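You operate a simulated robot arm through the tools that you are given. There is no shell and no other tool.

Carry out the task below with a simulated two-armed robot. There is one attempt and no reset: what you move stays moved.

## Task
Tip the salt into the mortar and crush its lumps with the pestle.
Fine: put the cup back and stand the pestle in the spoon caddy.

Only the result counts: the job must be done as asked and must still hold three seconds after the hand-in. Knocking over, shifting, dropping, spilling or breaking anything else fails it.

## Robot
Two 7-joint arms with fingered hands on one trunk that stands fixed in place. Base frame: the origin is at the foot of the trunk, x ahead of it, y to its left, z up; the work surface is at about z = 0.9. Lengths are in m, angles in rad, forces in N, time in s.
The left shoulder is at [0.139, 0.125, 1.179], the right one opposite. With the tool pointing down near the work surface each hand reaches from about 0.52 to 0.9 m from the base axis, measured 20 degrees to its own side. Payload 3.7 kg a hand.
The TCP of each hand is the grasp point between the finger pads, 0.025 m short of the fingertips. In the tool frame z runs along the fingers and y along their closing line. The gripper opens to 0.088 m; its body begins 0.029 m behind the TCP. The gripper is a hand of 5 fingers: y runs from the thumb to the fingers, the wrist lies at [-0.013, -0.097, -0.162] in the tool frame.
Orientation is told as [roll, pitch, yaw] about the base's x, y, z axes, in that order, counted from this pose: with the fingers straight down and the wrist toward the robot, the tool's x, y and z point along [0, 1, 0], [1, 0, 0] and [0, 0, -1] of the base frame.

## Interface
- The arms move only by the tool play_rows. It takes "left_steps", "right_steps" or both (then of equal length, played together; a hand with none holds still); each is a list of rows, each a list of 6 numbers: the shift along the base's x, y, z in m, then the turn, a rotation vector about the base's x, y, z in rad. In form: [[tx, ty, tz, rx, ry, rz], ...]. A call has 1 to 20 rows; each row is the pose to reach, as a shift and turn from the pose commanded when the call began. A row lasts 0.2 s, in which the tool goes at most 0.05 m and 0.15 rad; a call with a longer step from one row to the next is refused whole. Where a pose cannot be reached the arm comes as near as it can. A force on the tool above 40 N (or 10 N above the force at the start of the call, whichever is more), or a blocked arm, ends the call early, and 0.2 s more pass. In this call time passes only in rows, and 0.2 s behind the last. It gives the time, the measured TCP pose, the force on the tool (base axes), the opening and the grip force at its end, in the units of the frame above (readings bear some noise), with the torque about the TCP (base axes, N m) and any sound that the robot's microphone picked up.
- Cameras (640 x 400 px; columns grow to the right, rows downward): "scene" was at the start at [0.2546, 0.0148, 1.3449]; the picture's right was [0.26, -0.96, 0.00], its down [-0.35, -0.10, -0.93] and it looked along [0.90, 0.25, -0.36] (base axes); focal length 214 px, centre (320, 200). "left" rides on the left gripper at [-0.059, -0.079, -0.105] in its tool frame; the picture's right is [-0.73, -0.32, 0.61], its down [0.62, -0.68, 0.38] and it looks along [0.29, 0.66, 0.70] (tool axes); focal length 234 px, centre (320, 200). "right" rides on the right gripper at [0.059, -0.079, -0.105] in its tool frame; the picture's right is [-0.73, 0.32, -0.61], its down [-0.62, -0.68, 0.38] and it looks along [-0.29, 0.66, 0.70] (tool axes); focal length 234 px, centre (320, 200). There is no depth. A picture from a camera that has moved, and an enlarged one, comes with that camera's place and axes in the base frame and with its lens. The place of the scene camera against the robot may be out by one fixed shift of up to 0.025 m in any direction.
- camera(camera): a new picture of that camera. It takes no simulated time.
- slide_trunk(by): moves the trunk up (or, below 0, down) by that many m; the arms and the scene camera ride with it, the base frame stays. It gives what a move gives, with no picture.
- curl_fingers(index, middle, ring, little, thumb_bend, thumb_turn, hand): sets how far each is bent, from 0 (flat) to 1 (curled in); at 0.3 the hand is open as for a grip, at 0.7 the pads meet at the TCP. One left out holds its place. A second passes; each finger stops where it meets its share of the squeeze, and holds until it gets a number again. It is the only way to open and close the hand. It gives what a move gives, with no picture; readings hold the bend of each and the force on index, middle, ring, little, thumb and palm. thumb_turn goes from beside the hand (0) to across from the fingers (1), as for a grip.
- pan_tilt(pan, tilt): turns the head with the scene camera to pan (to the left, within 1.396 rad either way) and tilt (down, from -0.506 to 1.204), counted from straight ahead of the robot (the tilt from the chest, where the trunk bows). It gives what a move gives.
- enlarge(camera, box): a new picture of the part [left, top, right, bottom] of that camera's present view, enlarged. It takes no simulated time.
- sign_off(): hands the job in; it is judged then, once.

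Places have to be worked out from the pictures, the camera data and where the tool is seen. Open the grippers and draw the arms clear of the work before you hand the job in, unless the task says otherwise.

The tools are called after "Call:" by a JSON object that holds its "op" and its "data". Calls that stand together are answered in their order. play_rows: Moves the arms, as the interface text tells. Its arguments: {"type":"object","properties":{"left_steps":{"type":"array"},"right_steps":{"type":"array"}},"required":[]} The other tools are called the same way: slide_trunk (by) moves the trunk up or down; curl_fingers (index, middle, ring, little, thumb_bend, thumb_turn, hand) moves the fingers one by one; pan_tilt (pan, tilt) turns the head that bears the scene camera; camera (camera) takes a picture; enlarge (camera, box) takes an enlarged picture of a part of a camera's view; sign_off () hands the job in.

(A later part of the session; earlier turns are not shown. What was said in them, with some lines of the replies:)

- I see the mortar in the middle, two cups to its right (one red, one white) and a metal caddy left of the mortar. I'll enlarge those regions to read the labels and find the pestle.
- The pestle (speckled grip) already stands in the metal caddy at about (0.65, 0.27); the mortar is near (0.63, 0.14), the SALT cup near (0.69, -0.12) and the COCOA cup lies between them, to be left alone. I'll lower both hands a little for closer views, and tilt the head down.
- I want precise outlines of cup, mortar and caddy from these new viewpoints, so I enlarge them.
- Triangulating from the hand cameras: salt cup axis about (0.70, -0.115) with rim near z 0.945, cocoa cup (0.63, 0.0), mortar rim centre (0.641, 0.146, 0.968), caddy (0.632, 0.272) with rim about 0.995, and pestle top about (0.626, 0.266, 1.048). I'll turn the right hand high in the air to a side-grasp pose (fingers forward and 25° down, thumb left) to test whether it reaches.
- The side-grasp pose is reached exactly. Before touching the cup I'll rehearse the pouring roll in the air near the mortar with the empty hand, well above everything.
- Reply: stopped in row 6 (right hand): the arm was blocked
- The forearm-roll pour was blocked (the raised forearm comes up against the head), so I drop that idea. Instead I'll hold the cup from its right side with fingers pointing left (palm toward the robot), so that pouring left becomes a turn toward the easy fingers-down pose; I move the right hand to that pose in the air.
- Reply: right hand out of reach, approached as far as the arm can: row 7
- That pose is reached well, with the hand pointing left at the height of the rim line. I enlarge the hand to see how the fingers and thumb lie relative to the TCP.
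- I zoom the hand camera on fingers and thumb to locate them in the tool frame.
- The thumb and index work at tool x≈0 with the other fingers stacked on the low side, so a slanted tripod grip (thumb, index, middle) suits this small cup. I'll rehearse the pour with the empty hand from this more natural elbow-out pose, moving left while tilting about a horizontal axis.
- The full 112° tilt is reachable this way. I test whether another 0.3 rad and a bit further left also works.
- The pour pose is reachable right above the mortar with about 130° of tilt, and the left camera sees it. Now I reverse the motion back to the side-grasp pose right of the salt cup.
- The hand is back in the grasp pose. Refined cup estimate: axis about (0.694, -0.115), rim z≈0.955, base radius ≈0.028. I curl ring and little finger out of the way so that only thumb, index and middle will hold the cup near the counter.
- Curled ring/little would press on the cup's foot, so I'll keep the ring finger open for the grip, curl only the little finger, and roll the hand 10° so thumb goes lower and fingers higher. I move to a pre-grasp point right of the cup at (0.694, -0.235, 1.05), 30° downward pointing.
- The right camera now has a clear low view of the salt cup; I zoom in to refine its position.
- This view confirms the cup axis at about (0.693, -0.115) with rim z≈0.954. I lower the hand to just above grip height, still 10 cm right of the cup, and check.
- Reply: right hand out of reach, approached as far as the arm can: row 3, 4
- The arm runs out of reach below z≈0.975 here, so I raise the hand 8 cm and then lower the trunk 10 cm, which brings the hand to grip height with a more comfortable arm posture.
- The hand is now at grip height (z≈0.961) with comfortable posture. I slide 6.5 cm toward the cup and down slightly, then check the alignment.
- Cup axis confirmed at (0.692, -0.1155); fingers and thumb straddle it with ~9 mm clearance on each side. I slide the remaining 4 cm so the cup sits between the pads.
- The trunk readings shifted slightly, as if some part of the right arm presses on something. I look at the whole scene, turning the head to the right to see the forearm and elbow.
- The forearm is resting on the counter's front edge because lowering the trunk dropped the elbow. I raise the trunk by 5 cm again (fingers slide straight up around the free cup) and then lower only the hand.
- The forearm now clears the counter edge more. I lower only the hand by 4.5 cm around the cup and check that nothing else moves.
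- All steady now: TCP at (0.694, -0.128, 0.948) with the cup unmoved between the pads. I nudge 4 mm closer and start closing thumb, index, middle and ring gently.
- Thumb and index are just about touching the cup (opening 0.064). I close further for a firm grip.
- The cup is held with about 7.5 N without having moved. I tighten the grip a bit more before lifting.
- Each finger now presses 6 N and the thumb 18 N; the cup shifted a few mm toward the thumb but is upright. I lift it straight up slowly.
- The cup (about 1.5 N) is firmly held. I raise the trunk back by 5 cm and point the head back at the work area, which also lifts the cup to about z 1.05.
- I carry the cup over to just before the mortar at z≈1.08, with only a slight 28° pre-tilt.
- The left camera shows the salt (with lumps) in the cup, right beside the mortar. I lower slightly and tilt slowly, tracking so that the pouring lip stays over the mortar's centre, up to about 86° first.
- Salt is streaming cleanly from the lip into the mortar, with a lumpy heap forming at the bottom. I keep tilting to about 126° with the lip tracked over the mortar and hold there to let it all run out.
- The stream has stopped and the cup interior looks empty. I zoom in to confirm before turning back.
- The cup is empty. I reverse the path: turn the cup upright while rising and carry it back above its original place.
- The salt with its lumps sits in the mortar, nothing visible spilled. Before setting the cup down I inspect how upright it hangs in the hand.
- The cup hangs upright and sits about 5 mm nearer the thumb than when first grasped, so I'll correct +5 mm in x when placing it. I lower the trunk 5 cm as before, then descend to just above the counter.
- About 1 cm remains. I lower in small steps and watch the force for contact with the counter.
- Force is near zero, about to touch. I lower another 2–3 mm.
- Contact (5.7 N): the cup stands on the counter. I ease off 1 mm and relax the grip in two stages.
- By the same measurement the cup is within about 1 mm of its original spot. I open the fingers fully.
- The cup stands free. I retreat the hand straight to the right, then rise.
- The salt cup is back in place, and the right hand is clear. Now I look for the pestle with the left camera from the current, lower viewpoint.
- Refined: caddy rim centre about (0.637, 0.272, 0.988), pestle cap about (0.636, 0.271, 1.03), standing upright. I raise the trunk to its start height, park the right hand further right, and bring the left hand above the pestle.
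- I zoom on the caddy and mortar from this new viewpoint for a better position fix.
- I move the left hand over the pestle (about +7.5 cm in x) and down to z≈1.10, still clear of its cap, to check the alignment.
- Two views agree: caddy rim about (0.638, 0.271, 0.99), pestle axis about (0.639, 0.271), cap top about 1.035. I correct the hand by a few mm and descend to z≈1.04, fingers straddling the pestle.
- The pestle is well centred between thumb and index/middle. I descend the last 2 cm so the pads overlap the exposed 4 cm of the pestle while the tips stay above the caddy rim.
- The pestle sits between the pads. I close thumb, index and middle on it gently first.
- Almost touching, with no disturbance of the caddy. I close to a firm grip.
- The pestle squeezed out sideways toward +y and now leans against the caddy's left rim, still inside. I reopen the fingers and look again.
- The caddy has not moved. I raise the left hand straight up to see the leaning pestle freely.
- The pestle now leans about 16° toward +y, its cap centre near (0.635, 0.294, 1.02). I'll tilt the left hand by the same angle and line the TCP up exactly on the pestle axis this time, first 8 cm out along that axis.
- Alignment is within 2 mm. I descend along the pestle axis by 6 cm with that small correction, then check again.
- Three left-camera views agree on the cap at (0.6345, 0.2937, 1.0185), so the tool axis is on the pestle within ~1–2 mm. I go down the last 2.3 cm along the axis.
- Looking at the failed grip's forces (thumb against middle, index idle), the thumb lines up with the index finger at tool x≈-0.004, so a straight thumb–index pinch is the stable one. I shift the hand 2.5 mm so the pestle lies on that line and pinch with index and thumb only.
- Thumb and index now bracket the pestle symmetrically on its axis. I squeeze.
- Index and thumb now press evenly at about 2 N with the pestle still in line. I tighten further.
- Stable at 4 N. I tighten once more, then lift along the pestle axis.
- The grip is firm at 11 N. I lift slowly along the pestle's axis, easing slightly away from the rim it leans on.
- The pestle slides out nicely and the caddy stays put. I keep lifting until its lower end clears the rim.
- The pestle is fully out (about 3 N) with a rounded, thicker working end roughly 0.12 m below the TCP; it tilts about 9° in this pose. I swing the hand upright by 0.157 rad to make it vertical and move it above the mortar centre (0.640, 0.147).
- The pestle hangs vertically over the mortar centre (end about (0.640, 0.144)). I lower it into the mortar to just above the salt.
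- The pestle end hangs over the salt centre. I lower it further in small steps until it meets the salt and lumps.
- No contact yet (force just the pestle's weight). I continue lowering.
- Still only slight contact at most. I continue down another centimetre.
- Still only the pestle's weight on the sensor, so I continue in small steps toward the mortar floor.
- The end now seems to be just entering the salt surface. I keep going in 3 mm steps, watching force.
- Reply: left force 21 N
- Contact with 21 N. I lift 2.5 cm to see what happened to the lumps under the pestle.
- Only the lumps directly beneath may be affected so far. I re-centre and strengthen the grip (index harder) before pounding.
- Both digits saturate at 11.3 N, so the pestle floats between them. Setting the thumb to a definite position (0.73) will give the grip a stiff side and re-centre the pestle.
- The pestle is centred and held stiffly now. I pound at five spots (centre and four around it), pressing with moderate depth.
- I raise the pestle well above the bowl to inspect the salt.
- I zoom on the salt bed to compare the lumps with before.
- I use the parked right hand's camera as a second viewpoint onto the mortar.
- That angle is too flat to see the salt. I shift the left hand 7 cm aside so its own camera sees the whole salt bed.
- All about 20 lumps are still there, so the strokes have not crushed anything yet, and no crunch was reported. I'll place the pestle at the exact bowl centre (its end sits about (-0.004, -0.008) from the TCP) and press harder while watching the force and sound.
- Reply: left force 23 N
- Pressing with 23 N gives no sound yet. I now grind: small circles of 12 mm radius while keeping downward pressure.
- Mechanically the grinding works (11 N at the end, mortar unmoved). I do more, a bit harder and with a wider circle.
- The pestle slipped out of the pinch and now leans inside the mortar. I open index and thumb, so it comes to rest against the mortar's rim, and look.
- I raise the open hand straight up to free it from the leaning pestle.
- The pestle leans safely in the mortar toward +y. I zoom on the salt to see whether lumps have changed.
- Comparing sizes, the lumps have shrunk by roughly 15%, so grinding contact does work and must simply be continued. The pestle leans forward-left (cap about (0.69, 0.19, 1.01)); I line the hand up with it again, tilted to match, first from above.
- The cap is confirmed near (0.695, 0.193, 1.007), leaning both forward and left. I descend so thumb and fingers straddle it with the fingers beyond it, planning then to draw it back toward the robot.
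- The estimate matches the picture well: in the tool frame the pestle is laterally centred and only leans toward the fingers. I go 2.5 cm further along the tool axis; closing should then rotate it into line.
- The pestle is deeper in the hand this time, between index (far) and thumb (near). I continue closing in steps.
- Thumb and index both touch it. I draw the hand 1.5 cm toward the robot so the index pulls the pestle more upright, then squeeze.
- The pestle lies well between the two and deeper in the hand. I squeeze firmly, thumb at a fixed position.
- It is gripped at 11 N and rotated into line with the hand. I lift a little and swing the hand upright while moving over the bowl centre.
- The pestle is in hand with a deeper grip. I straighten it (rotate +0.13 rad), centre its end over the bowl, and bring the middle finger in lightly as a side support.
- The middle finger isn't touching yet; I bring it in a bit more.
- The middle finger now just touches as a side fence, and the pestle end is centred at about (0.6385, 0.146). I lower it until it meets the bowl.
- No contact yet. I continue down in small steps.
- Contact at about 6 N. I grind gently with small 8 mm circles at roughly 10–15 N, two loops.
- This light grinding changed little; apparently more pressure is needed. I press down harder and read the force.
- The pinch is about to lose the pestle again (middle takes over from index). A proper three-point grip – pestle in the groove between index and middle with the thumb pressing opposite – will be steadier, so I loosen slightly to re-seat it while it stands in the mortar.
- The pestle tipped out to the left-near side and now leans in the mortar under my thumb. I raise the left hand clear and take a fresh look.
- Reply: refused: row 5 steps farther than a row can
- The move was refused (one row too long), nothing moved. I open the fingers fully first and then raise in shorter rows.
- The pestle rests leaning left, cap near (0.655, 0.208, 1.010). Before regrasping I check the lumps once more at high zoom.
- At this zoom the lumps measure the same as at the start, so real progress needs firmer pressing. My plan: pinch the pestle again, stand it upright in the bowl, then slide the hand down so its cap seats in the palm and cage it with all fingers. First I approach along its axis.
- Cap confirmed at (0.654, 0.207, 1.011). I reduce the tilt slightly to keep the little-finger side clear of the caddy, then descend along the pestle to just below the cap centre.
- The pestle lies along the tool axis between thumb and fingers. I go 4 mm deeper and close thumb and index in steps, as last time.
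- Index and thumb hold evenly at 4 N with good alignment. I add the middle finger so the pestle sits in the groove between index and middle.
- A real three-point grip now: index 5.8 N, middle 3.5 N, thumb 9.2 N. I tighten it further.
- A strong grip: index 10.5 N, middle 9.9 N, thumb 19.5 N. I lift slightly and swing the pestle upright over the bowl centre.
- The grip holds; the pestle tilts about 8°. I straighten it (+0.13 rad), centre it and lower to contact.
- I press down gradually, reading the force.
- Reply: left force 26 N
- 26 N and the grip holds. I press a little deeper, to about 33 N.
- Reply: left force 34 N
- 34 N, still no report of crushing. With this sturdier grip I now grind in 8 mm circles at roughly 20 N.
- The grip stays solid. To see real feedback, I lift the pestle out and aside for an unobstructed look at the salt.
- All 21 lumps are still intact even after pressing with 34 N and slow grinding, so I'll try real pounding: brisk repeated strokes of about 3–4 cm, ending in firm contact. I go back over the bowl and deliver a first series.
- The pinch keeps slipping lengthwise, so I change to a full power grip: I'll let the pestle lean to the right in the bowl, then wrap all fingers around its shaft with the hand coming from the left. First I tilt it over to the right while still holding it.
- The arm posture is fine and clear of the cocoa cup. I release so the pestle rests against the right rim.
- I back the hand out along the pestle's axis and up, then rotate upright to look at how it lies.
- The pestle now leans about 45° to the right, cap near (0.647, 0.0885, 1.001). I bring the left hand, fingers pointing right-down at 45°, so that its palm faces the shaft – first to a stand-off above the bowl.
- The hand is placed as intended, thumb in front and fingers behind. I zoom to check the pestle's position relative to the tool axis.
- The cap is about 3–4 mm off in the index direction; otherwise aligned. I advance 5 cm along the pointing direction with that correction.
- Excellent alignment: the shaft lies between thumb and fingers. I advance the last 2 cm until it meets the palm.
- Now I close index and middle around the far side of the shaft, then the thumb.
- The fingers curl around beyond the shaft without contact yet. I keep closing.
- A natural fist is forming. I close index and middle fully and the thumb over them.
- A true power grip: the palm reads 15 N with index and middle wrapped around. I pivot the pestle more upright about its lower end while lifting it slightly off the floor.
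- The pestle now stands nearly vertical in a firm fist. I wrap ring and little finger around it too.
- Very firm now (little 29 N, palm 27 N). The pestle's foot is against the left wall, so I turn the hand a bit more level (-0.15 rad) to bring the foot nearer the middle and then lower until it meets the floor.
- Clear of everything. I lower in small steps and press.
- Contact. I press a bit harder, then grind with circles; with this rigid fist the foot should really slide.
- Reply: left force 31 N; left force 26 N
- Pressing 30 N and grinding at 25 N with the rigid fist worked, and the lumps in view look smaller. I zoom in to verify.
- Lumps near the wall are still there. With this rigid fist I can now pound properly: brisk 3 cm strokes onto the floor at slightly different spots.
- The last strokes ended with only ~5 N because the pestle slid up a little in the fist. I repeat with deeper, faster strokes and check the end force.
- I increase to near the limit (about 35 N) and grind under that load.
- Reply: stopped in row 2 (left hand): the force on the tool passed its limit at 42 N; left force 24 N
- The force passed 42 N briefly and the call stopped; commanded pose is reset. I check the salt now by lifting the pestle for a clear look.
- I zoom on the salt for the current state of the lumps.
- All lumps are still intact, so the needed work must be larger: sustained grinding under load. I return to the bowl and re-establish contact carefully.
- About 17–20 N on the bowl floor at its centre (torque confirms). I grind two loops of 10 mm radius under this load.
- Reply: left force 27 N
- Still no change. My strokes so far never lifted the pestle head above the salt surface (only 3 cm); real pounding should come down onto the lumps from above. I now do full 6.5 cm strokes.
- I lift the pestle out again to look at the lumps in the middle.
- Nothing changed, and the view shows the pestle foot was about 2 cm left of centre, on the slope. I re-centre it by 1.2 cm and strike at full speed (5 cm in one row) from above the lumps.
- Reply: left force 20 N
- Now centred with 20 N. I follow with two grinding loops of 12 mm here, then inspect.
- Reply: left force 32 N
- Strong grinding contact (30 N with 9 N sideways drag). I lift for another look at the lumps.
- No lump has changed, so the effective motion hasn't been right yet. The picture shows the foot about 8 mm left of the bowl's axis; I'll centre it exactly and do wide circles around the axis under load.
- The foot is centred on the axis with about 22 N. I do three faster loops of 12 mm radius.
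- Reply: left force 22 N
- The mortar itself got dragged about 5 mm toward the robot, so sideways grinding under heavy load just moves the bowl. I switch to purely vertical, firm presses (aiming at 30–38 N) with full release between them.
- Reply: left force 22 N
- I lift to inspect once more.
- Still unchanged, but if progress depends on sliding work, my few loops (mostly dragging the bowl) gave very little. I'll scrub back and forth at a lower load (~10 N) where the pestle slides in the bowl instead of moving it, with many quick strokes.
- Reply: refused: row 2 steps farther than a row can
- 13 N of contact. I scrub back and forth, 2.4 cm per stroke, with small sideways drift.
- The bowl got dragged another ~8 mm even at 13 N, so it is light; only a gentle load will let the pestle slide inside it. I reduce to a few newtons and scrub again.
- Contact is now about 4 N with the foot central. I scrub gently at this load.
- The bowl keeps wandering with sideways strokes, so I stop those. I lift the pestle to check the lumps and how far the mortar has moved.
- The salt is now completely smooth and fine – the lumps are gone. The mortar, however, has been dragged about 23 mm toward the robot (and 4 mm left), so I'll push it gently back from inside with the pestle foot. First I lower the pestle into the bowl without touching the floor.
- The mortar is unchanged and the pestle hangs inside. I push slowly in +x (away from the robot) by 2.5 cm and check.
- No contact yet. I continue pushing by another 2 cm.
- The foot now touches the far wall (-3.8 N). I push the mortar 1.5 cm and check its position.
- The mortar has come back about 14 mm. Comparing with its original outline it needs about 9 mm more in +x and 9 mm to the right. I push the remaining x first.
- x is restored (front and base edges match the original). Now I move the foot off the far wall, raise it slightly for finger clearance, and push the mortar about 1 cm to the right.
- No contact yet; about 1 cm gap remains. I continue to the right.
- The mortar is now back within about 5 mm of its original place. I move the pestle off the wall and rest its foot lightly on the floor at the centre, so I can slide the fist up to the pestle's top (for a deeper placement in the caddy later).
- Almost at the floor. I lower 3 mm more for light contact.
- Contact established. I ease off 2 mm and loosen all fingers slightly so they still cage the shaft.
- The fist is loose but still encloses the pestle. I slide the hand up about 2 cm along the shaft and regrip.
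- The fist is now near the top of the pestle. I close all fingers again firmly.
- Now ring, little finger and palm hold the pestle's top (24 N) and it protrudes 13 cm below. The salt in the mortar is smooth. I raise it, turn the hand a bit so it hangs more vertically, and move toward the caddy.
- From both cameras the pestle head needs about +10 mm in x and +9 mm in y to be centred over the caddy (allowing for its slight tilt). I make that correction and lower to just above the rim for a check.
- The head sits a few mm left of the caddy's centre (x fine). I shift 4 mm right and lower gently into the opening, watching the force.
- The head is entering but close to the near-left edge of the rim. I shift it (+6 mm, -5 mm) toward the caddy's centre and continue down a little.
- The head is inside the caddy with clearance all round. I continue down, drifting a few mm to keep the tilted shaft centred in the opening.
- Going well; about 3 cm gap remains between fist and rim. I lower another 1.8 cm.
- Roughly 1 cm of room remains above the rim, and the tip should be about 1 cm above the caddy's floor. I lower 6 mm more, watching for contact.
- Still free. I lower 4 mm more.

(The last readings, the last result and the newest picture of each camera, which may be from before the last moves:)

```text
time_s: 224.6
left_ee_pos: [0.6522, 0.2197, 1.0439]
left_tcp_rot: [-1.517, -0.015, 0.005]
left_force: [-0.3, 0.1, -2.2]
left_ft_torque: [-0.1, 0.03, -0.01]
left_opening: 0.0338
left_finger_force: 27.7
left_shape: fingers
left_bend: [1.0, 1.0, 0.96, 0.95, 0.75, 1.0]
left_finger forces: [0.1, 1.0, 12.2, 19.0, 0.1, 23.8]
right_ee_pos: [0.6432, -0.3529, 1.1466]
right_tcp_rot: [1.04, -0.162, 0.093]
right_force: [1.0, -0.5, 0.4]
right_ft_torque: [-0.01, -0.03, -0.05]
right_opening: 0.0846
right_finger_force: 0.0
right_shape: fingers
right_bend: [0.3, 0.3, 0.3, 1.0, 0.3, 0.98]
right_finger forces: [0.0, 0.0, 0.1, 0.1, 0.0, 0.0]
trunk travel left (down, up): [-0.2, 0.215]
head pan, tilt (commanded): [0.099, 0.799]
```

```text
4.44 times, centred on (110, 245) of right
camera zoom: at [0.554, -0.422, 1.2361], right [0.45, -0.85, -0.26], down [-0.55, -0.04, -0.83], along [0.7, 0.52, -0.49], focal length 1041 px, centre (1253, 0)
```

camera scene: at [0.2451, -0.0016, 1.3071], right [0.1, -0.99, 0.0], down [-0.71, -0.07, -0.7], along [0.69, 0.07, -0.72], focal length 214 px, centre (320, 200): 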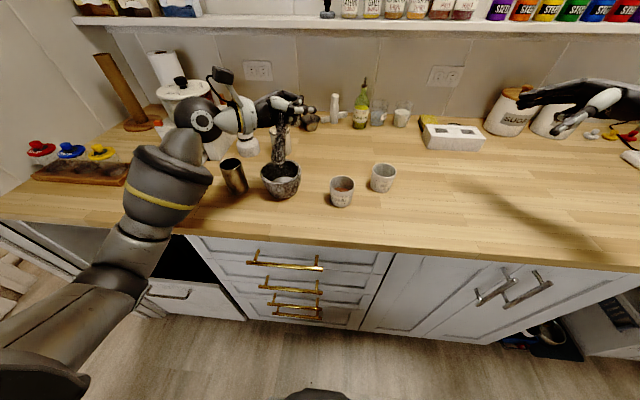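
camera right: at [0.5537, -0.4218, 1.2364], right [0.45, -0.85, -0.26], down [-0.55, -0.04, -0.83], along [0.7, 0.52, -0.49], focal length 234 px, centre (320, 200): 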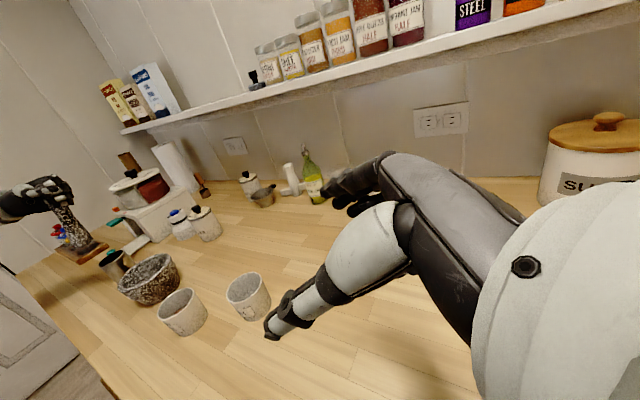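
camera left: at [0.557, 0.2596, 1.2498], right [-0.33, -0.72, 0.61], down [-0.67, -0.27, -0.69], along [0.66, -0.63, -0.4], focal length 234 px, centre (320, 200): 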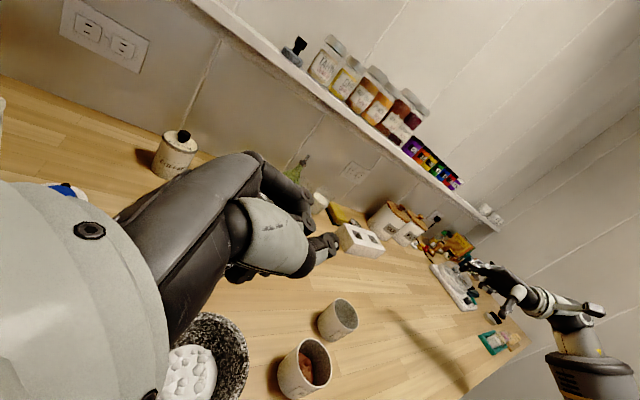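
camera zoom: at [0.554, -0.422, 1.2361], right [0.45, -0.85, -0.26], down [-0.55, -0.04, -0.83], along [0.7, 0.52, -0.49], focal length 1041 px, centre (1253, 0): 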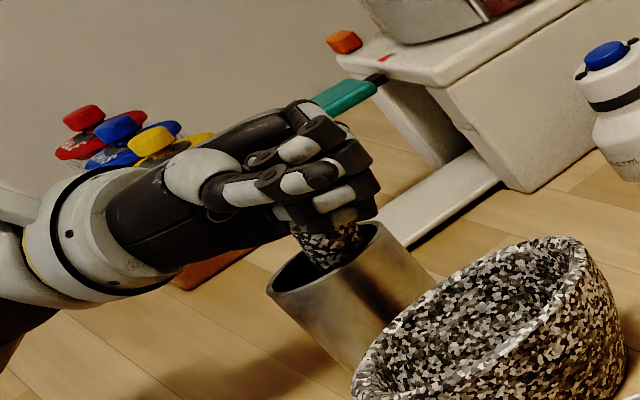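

The fist is just above the rim and the tip nearly at the floor. I loosen ring and little finger slightly so the pestle settles the last few millimetres inside the caddy.

Call:
{"op": "curl_fingers", "data": {"hand": "left", "ring": 0.9, "little": 0.9}}

Call:
{"op": "enlarge", "data": {"camera": "scene", "box": [210, 110, 280, 190]}}

Call:
{"op": "enlarge", "data": {"camera": "right", "box": [70, 200, 150, 290]}}

```text
time_s: 225.6
left_ee_pos: [0.6517, 0.2189, 1.0444]
left_tcp_rot: [-1.516, -0.014, 0.003]
left_force: [0.1, 0.1, -1.7]
left_ft_torque: [-0.07, -0.02, -0.01]
left_opening: 0.0335
left_finger_force: 2.6
left_shape: fingers
left_bend: [1.0, 0.99, 0.9, 0.9, 0.75, 1.0]
left_finger forces: [0.1, 1.8, 0.0, 0.8, 0.1, 2.0]
right_ee_pos: [0.6425, -0.3529, 1.1469]
right_tcp_rot: [1.04, -0.163, 0.093]
right_force: [-0.3, 0.6, -0.5]
right_ft_torque: [0.01, 0.03, 0.01]
right_opening: 0.0847
right_finger_force: 0.0
right_shape: fingers
right_bend: [0.3, 0.3, 0.3, 1.0, 0.3, 0.98]
right_finger forces: [0.0, 0.0, 0.0, 0.1, 0.0, 0.1]
trunk travel left (down, up): [-0.2, 0.215]
head pan, tilt (commanded): [0.099, 0.799]
```

```text
5.00 times, centred on (245, 150) of scene
camera zoom: at [0.2454, -0.0015, 1.307], right [0.1, -0.99, 0.0], down [-0.71, -0.07, -0.7], along [0.69, 0.07, -0.72], focal length 1072 px, centre (695, 450)
```

zoom: 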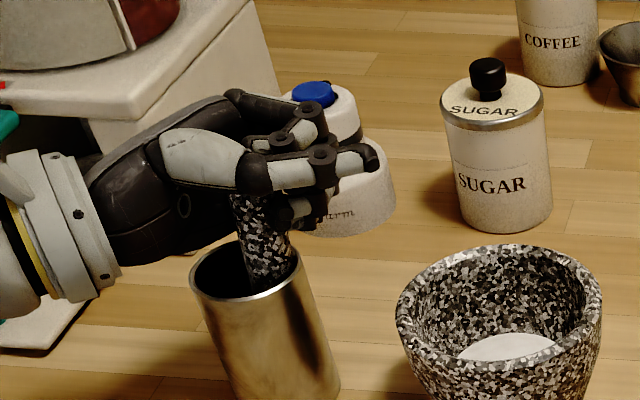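

```text
4.44 times, centred on (110, 245) of right
camera zoom: at [0.554, -0.422, 1.2361], right [0.45, -0.85, -0.26], down [-0.55, -0.04, -0.83], along [0.7, 0.52, -0.49], focal length 1041 px, centre (1253, 0)
```

zoom: 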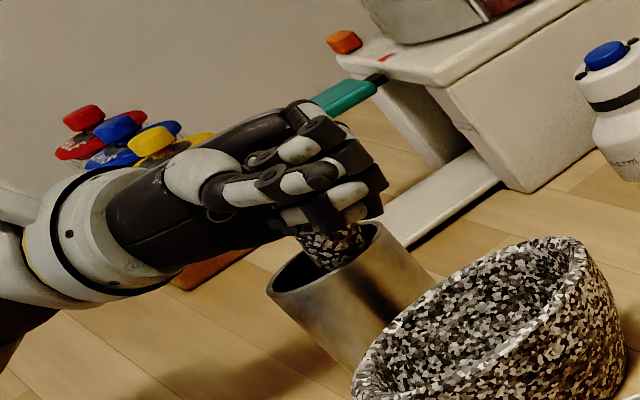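

The pestle still hangs lightly on the middle finger. I loosen all fingers a bit more so it stands on the caddy floor.

Call:
{"op": "curl_fingers", "data": {"hand": "left", "index": 0.88, "middle": 0.86, "ring": 0.85, "little": 0.86}}

Call:
{"op": "enlarge", "data": {"camera": "scene", "box": [210, 110, 280, 190]}}

Call:
{"op": "enlarge", "data": {"camera": "right", "box": [70, 200, 150, 290]}}

```text
time_s: 226.6
left_ee_pos: [0.6531, 0.2183, 1.0433]
left_tcp_rot: [-1.517, -0.015, 0.003]
left_force: [0.3, 0.1, 1.5]
left_ft_torque: [0.0, 0.01, -0.03]
left_opening: 0.0269
left_finger_force: 0.6
left_shape: fingers
left_bend: [0.94, 0.87, 0.85, 0.86, 0.75, 1.0]
left_finger forces: [0.0, 0.1, 0.0, 0.0, 0.0, 0.2]
right_ee_pos: [0.6416, -0.3528, 1.1478]
right_tcp_rot: [1.04, -0.163, 0.092]
right_force: [0.7, -0.3, 0.9]
right_ft_torque: [-0.01, 0.0, 0.02]
right_opening: 0.0846
right_finger_force: 0.0
right_shape: fingers
right_bend: [0.3, 0.3, 0.3, 1.0, 0.3, 0.98]
right_finger forces: [0.1, 0.1, 0.0, 0.0, 0.0, 0.0]
trunk travel left (down, up): [-0.2, 0.215]
head pan, tilt (commanded): [0.099, 0.799]
```

```text
5.00 times, centred on (245, 150) of scene
camera zoom: at [0.2452, -0.0016, 1.3071], right [0.1, -0.99, 0.0], down [-0.71, -0.07, -0.7], along [0.69, 0.07, -0.72], focal length 1072 px, centre (695, 450)
```

zoom: 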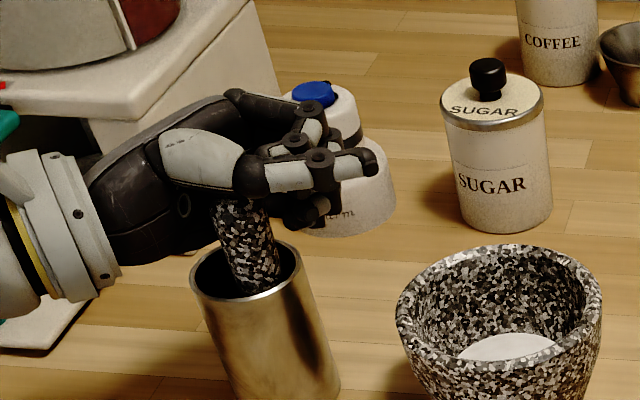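

```text
4.44 times, centred on (110, 245) of right
camera zoom: at [0.5537, -0.4221, 1.2362], right [0.45, -0.85, -0.26], down [-0.55, -0.04, -0.83], along [0.7, 0.52, -0.49], focal length 1041 px, centre (1253, 0)
```

zoom: 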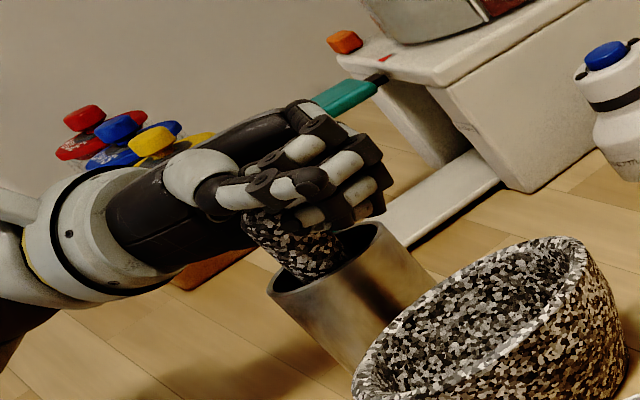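

The pestle now stands on the caddy floor, leaning inside it. I raise the loosely closed hand slowly to clear its top.

Call:
{"op": "play_rows", "data": {"left_steps": [[0, 0, 0.006, 0, 0, 0], [0, 0, 0.014, 0, 0, 0], [0, 0, 0.022, 0, 0, 0]]}}

Call:
{"op": "enlarge", "data": {"camera": "scene", "box": [210, 110, 280, 190]}}

Call:
{"op": "enlarge", "data": {"camera": "right", "box": [70, 200, 150, 290]}}

```text
time_s: 227.4
left_ee_pos: [0.6532, 0.2197, 1.066]
left_tcp_rot: [-1.518, -0.015, 0.003]
left_force: [-0.5, 0.6, -0.3]
left_ft_torque: [-0.04, 0.03, 0.01]
left_opening: 0.0266
left_finger_force: 0.1
left_shape: fingers
left_bend: [0.94, 0.87, 0.85, 0.86, 0.75, 1.0]
left_finger forces: [0.0, 0.1, 0.1, 0.1, 0.0, 0.0]
right_ee_pos: [0.6432, -0.3521, 1.1469]
right_tcp_rot: [1.039, -0.164, 0.093]
right_force: [-0.6, -0.3, 1.0]
right_ft_torque: [-0.02, -0.02, -0.03]
right_opening: 0.0843
right_finger_force: 0.0
right_shape: fingers
right_bend: [0.3, 0.3, 0.3, 1.0, 0.3, 0.98]
right_finger forces: [0.1, 0.0, 0.0, 0.0, 0.0, 0.0]
trunk travel left (down, up): [-0.2, 0.215]
head pan, tilt (commanded): [0.099, 0.799]
```

```text
5.00 times, centred on (245, 150) of scene
camera zoom: at [0.2451, -0.0016, 1.3071], right [0.1, -0.99, 0.0], down [-0.71, -0.07, -0.7], along [0.69, 0.07, -0.72], focal length 1072 px, centre (695, 450)
```

zoom: 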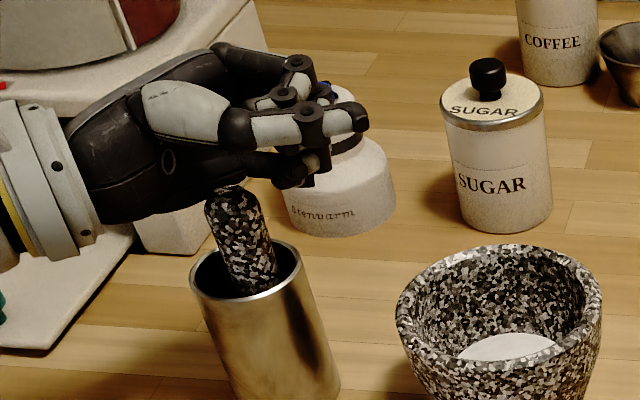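

```text
4.44 times, centred on (110, 245) of right
camera zoom: at [0.5537, -0.4222, 1.2363], right [0.45, -0.85, -0.26], down [-0.55, -0.04, -0.83], along [0.7, 0.52, -0.49], focal length 1041 px, centre (1253, 0)
```

zoom: 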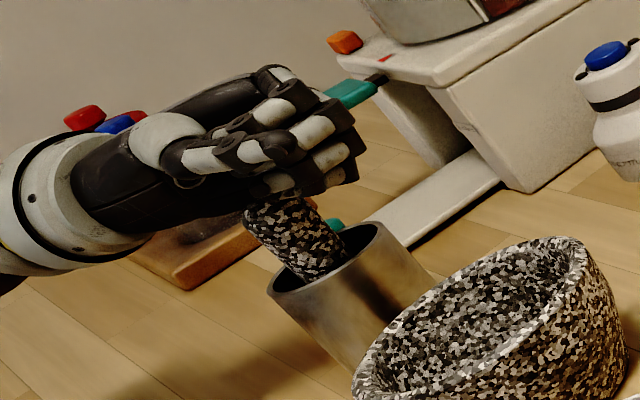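

The pestle stands in the caddy and the hand is sliding clear without touching it. I raise further and draw the left arm back.

Call:
{"op": "play_rows", "data": {"left_steps": [[0, 0, 0.02, 0, 0, 0], [0, 0, 0.045, 0, 0, 0], [0, 0, 0.08, 0, 0, 0], [0, 0.01, 0.12, 0, 0, 0]]}}

Call:
{"op": "enlarge", "data": {"camera": "scene", "box": [200, 90, 320, 210]}}

Call:
{"op": "enlarge", "data": {"camera": "right", "box": [60, 190, 200, 310]}}

```text
time_s: 228.4
left_ee_pos: [0.6548, 0.2289, 1.1849]
left_tcp_rot: [-1.516, -0.014, 0.003]
left_force: [0.5, -0.8, 0.9]
left_ft_torque: [0.01, -0.01, 0.0]
left_opening: 0.0264
left_finger_force: 0.0
left_shape: fingers
left_bend: [0.94, 0.87, 0.85, 0.86, 0.75, 1.0]
left_finger forces: [0.0, 0.1, 0.0, 0.0, 0.0, 0.0]
right_ee_pos: [0.6422, -0.3531, 1.1471]
right_tcp_rot: [1.041, -0.164, 0.093]
right_force: [0.4, 0.0, 0.0]
right_ft_torque: [-0.03, 0.0, 0.0]
right_opening: 0.0846
right_finger_force: 0.0
right_shape: fingers
right_bend: [0.3, 0.3, 0.3, 1.0, 0.3, 0.98]
right_finger forces: [0.0, 0.1, 0.0, 0.0, 0.0, 0.0]
trunk travel left (down, up): [-0.2, 0.215]
head pan, tilt (commanded): [0.099, 0.799]
```

```text
3.33 times, centred on (260, 150) of scene
camera zoom: at [0.2447, -0.0017, 1.3072], right [0.1, -0.99, 0.0], down [-0.71, -0.07, -0.7], along [0.69, 0.07, -0.72], focal length 715 px, centre (520, 367)
```

zoom: 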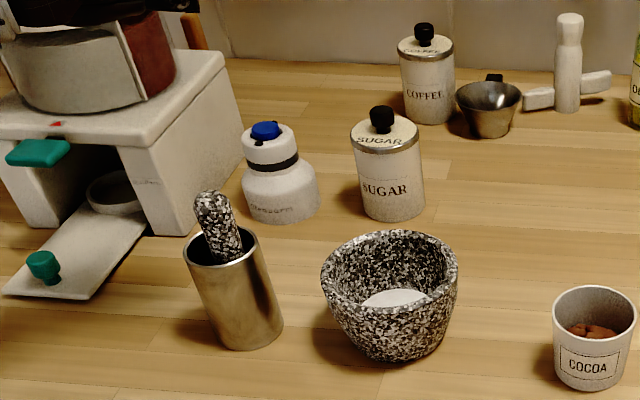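

```text
3.33 times, centred on (130, 250) of right
camera zoom: at [0.5532, -0.4222, 1.2366], right [0.45, -0.85, -0.26], down [-0.55, -0.04, -0.83], along [0.7, 0.52, -0.49], focal length 781 px, centre (953, 33)
```

zoom: 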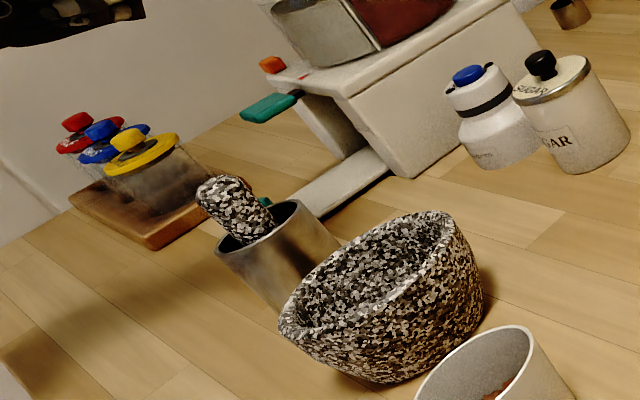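

The pestle stands in the caddy just as at the start, the salt is fine and the mortar is back at its place to within about 2 mm. I open the left hand and draw both arms clear, back toward the robot.

Call:
{"op": "curl_fingers", "data": {"hand": "left", "index": 0.3, "middle": 0.3, "ring": 0.3, "little": 0.3, "thumb_bend": 0.3}}

Call:
{"op": "curl_fingers", "data": {"hand": "right", "index": 0.3, "middle": 0.3, "ring": 0.3, "little": 0.3, "thumb_bend": 0.3}}

Call:
{"op": "play_rows", "data": {"left_steps": [[-0.01, 0.003, 0.02, 0, 0, 0], [-0.025, 0.006, 0.04, 0.1, 0, 0], [-0.04, 0.012, 0.05, 0.24, 0, 0], [-0.055, 0.018, 0.06, 0.38, 0, 0], [-0.07, 0.024, 0.07, 0.52, 0, 0], [-0.09, 0.03, 0.075, 0.66, 0, 0], [-0.11, 0.036, 0.08, 0.8, 0, 0], [-0.13, 0.042, 0.085, 0.94, 0, 0], [-0.15, 0.048, 0.09, 1.08, 0, 0], [-0.165, 0.054, 0.09, 1.22, 0, 0], [-0.175, 0.06, 0.09, 1.36, 0, 0], [-0.185, 0.066, 0.09, 1.5, 0, 0]], "right_steps": [[-0.01, 0.0, 0.01, 0, 0, 0], [-0.02, 0.0, 0.02, -0.1, 0, 0], [-0.03, 0.003, 0.03, -0.2, 0, 0], [-0.04, 0.006, 0.04, -0.3, 0, 0], [-0.05, 0.009, 0.05, -0.4, 0, 0], [-0.06, 0.012, 0.06, -0.5, 0, 0], [-0.07, 0.015, 0.07, -0.6, 0, 0], [-0.08, 0.018, 0.08, -0.7, 0, 0], [-0.09, 0.021, 0.09, -0.8, 0, 0], [-0.1, 0.024, 0.1, -0.9, 0, 0], [-0.11, 0.027, 0.1, -1.0, 0, 0], [-0.12, 0.03, 0.1, -1.04, 0, 0]]}}

Call:
{"op": "camera", "data": {"camera": "scene"}}

Call:
{"op": "camera", "data": {"camera": "left"}}

Call:
{"op": "camera", "data": {"camera": "right"}}

```text
time_s: 229.4
left_ee_pos: [0.6546, 0.2294, 1.1854]
left_tcp_rot: [-1.517, -0.015, 0.003]
left_force: [0.2, 0.9, 0.4]
left_ft_torque: [0.01, 0.01, 0.0]
left_opening: 0.0841
left_finger_force: 0.0
left_shape: fingers
left_bend: [0.3, 0.3, 0.3, 0.3, 0.3, 0.98]
left_finger forces: [0.0, 0.0, 0.0, 0.0, 0.0, 0.0]
right_ee_pos: [0.6419, -0.3543, 1.1464]
right_tcp_rot: [1.041, -0.162, 0.093]
right_force: [-0.3, 0.7, 0.1]
right_ft_torque: [-0.01, 0.04, -0.04]
right_opening: 0.0846
right_finger_force: 0.1
right_shape: fingers
right_bend: [0.3, 0.3, 0.3, 1.0, 0.3, 0.98]
right_finger forces: [0.0, 0.1, 0.0, 0.0, 0.0, 0.1]
trunk travel left (down, up): [-0.2, 0.215]
head pan, tilt (commanded): [0.099, 0.799]
```

```text
time_s: 230.4
left_ee_pos: [0.6549, 0.2289, 1.1854]
left_tcp_rot: [-1.517, -0.014, 0.006]
left_force: [-0.3, -0.3, -0.9]
left_ft_torque: [-0.03, 0.02, -0.03]
left_opening: 0.0844
left_finger_force: 0.0
left_shape: fingers
left_bend: [0.3, 0.3, 0.3, 0.3, 0.3, 0.98]
left_finger forces: [0.0, 0.0, 0.0, 0.1, 0.0, 0.1]
right_ee_pos: [0.6421, -0.353, 1.1468]
right_tcp_rot: [1.04, -0.163, 0.091]
right_force: [-0.2, -0.4, 0.3]
right_ft_torque: [0.04, 0.06, -0.03]
right_opening: 0.0845
right_finger_force: 0.0
right_shape: fingers
right_bend: [0.3, 0.3, 0.3, 0.3, 0.3, 0.98]
right_finger forces: [0.0, 0.0, 0.0, 0.1, 0.1, 0.0]
trunk travel left (down, up): [-0.2, 0.215]
head pan, tilt (commanded): [0.099, 0.799]
```

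```text
time_s: 233.0
left_ee_pos: [0.4672, 0.2964, 1.2772]
left_tcp_rot: [-0.014, -0.004, -0.012]
left_force: [0.2, -0.6, -0.3]
left_ft_torque: [-0.01, -0.01, 0.01]
left_opening: 0.0844
left_finger_force: 0.1
left_shape: fingers
left_bend: [0.3, 0.3, 0.3, 0.3, 0.3, 0.98]
left_finger forces: [0.0, 0.0, 0.0, 0.0, 0.0, 0.0]
right_ee_pos: [0.5204, -0.3237, 1.2478]
right_tcp_rot: [0.007, -0.005, 0.188]
right_force: [-0.5, 0.1, -0.1]
right_ft_torque: [-0.02, -0.03, -0.01]
right_opening: 0.0846
right_finger_force: 0.0
right_shape: fingers
right_bend: [0.3, 0.3, 0.3, 0.3, 0.3, 0.98]
right_finger forces: [0.0, 0.0, 0.0, 0.0, 0.0, 0.0]
trunk travel left (down, up): [-0.2, 0.215]
head pan, tilt (commanded): [0.099, 0.799]
```

```text
taken
camera scene: at [0.2438, -0.0017, 1.3075], right [0.1, -0.99, 0.0], down [-0.71, -0.07, -0.7], along [0.69, 0.07, -0.72], focal length 214 px, centre (320, 200)
```

scene: 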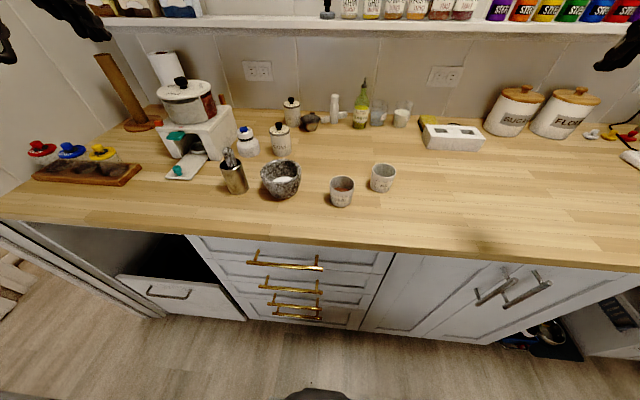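

```text
taken
camera left: at [0.3861, 0.2399, 1.3817], right [-0.33, -0.73, -0.6], down [-0.67, 0.63, -0.4], along [0.66, 0.27, -0.7], focal length 234 px, centre (320, 200)
```

left: 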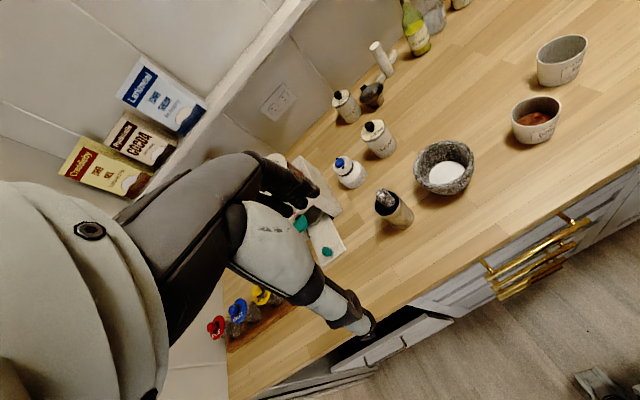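

```text
taken
camera right: at [0.4317, -0.2809, 1.3528], right [0.45, -0.66, 0.6], down [-0.55, -0.74, -0.39], along [0.7, -0.16, -0.69], focal length 234 px, centre (320, 200)
```

right: 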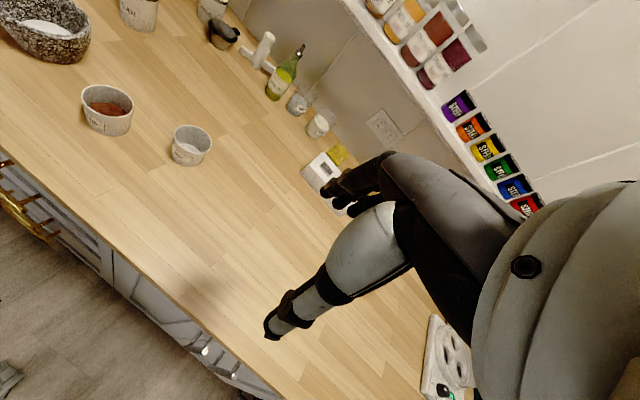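

Both arms are clear. I do a last close check of cup, mortar, caddy and the counter for spills.

Call:
{"op": "enlarge", "data": {"camera": "right", "box": [60, 60, 240, 190]}}

Call:
{"op": "enlarge", "data": {"camera": "left", "box": [340, 100, 500, 250]}}

Call:
{"op": "enlarge", "data": {"camera": "scene", "box": [200, 120, 420, 220]}}

```text
3.08 times, centred on (150, 125) of right
camera zoom: at [0.4317, -0.2809, 1.3528], right [0.45, -0.66, 0.6], down [-0.55, -0.74, -0.39], along [0.7, -0.16, -0.69], focal length 720 px, centre (843, 431)
```

zoom: 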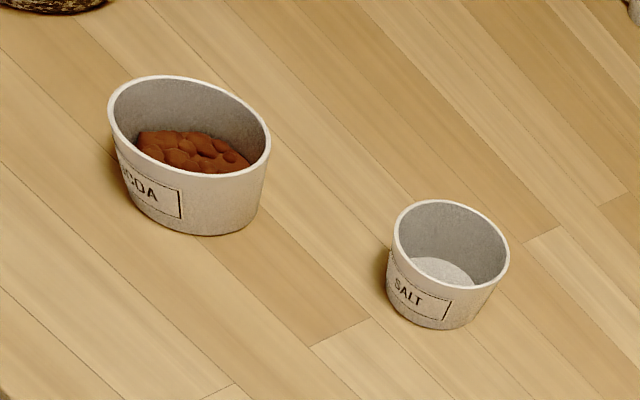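

```text
2.67 times, centred on (420, 175) of left
camera zoom: at [0.3861, 0.2399, 1.3817], right [-0.33, -0.73, -0.6], down [-0.67, 0.63, -0.4], along [0.66, 0.27, -0.7], focal length 624 px, centre (53, 267)
```

zoom: 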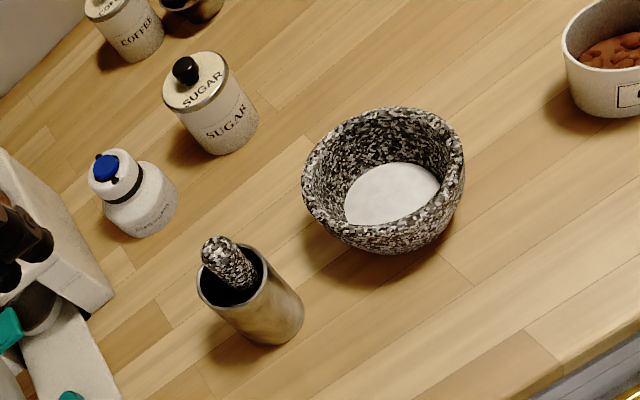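

```text
2.91 times, centred on (310, 170) of scene
camera zoom: at [0.2438, -0.0017, 1.3075], right [0.1, -0.99, 0.0], down [-0.71, -0.07, -0.7], along [0.69, 0.07, -0.72], focal length 624 px, centre (349, 287)
```

zoom: 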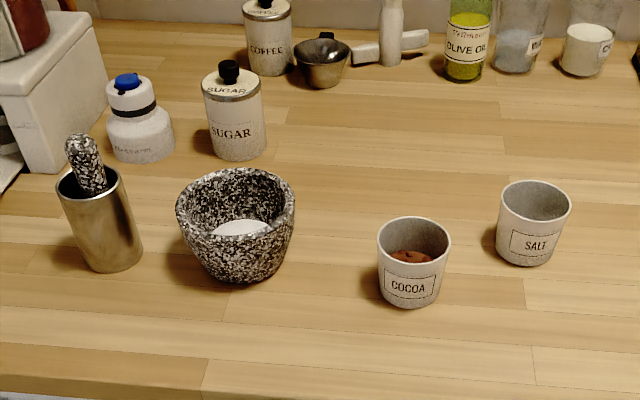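

I zoom into the salt cup to be sure the pale disc is just its floor.

Call:
{"op": "enlarge", "data": {"camera": "right", "box": [165, 115, 220, 175]}}

Call:
{"op": "enlarge", "data": {"camera": "left", "box": [530, 25, 595, 95]}}

```text
6.67 times, centred on (192, 145) of right
camera zoom: at [0.4317, -0.2809, 1.3528], right [0.45, -0.66, 0.6], down [-0.55, -0.74, -0.39], along [0.7, -0.16, -0.69], focal length 1561 px, centre (1170, 567)
```

zoom: 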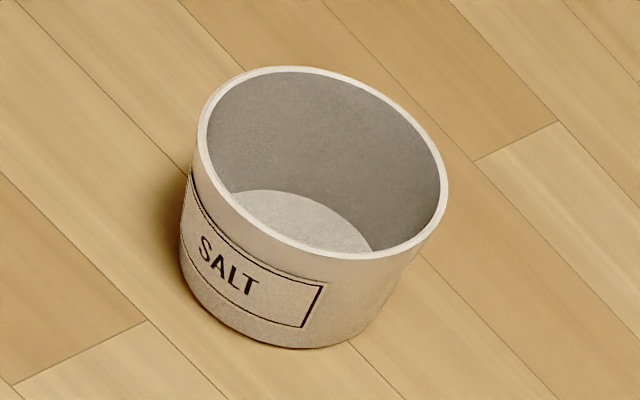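

```text
5.71 times, centred on (562, 60) of left
camera zoom: at [0.3861, 0.2399, 1.3817], right [-0.33, -0.73, -0.6], down [-0.67, 0.63, -0.4], along [0.66, 0.27, -0.7], focal length 1338 px, centre (-1066, 1000)
```

zoom: 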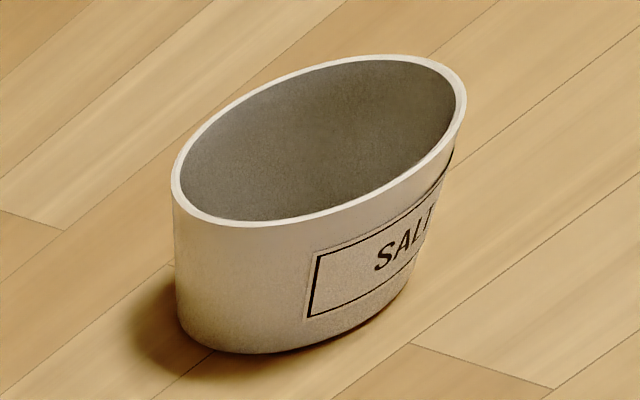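

The salt cup is empty and upright in its old place, and the cocoa cup has not been touched. The salt in the mortar is smooth, the pestle stands in the caddy, I see no spill on the counter, and both hands are open and clear. I hand the job in.

Call:
{"op": "sign_off", "data": {}}

```text
The job is handed in.
```

The job is handed in. The salt is in the mortar with no lumps left, the salt cup is back where it stood, and the pestle stands in the spoon caddy.

- **Salt and cup:** I poured the salt in without any visible spill. The empty cup is upright, within about 1 mm of its original spot. The cocoa cup was not touched.
- **Crushing:** This took several attempts, because the pestle slipped out of the grip a few times and firm pressing alone did nothing. Sustained grinding with a full fist grip finally made the salt smooth.
- **Mortar shift:** Grinding dragged the mortar about 2.5 cm toward the robot. I pushed it back from inside, and in the last pictures it sits within about 2–3 mm of where it started.
- **Pestle:** It was let go a few millimetres above the caddy floor and stands in it at a slight lean. The caddy itself did not move.

Both hands are open and drawn back. The last pictures showed no spill on the counter and nothing else moved.
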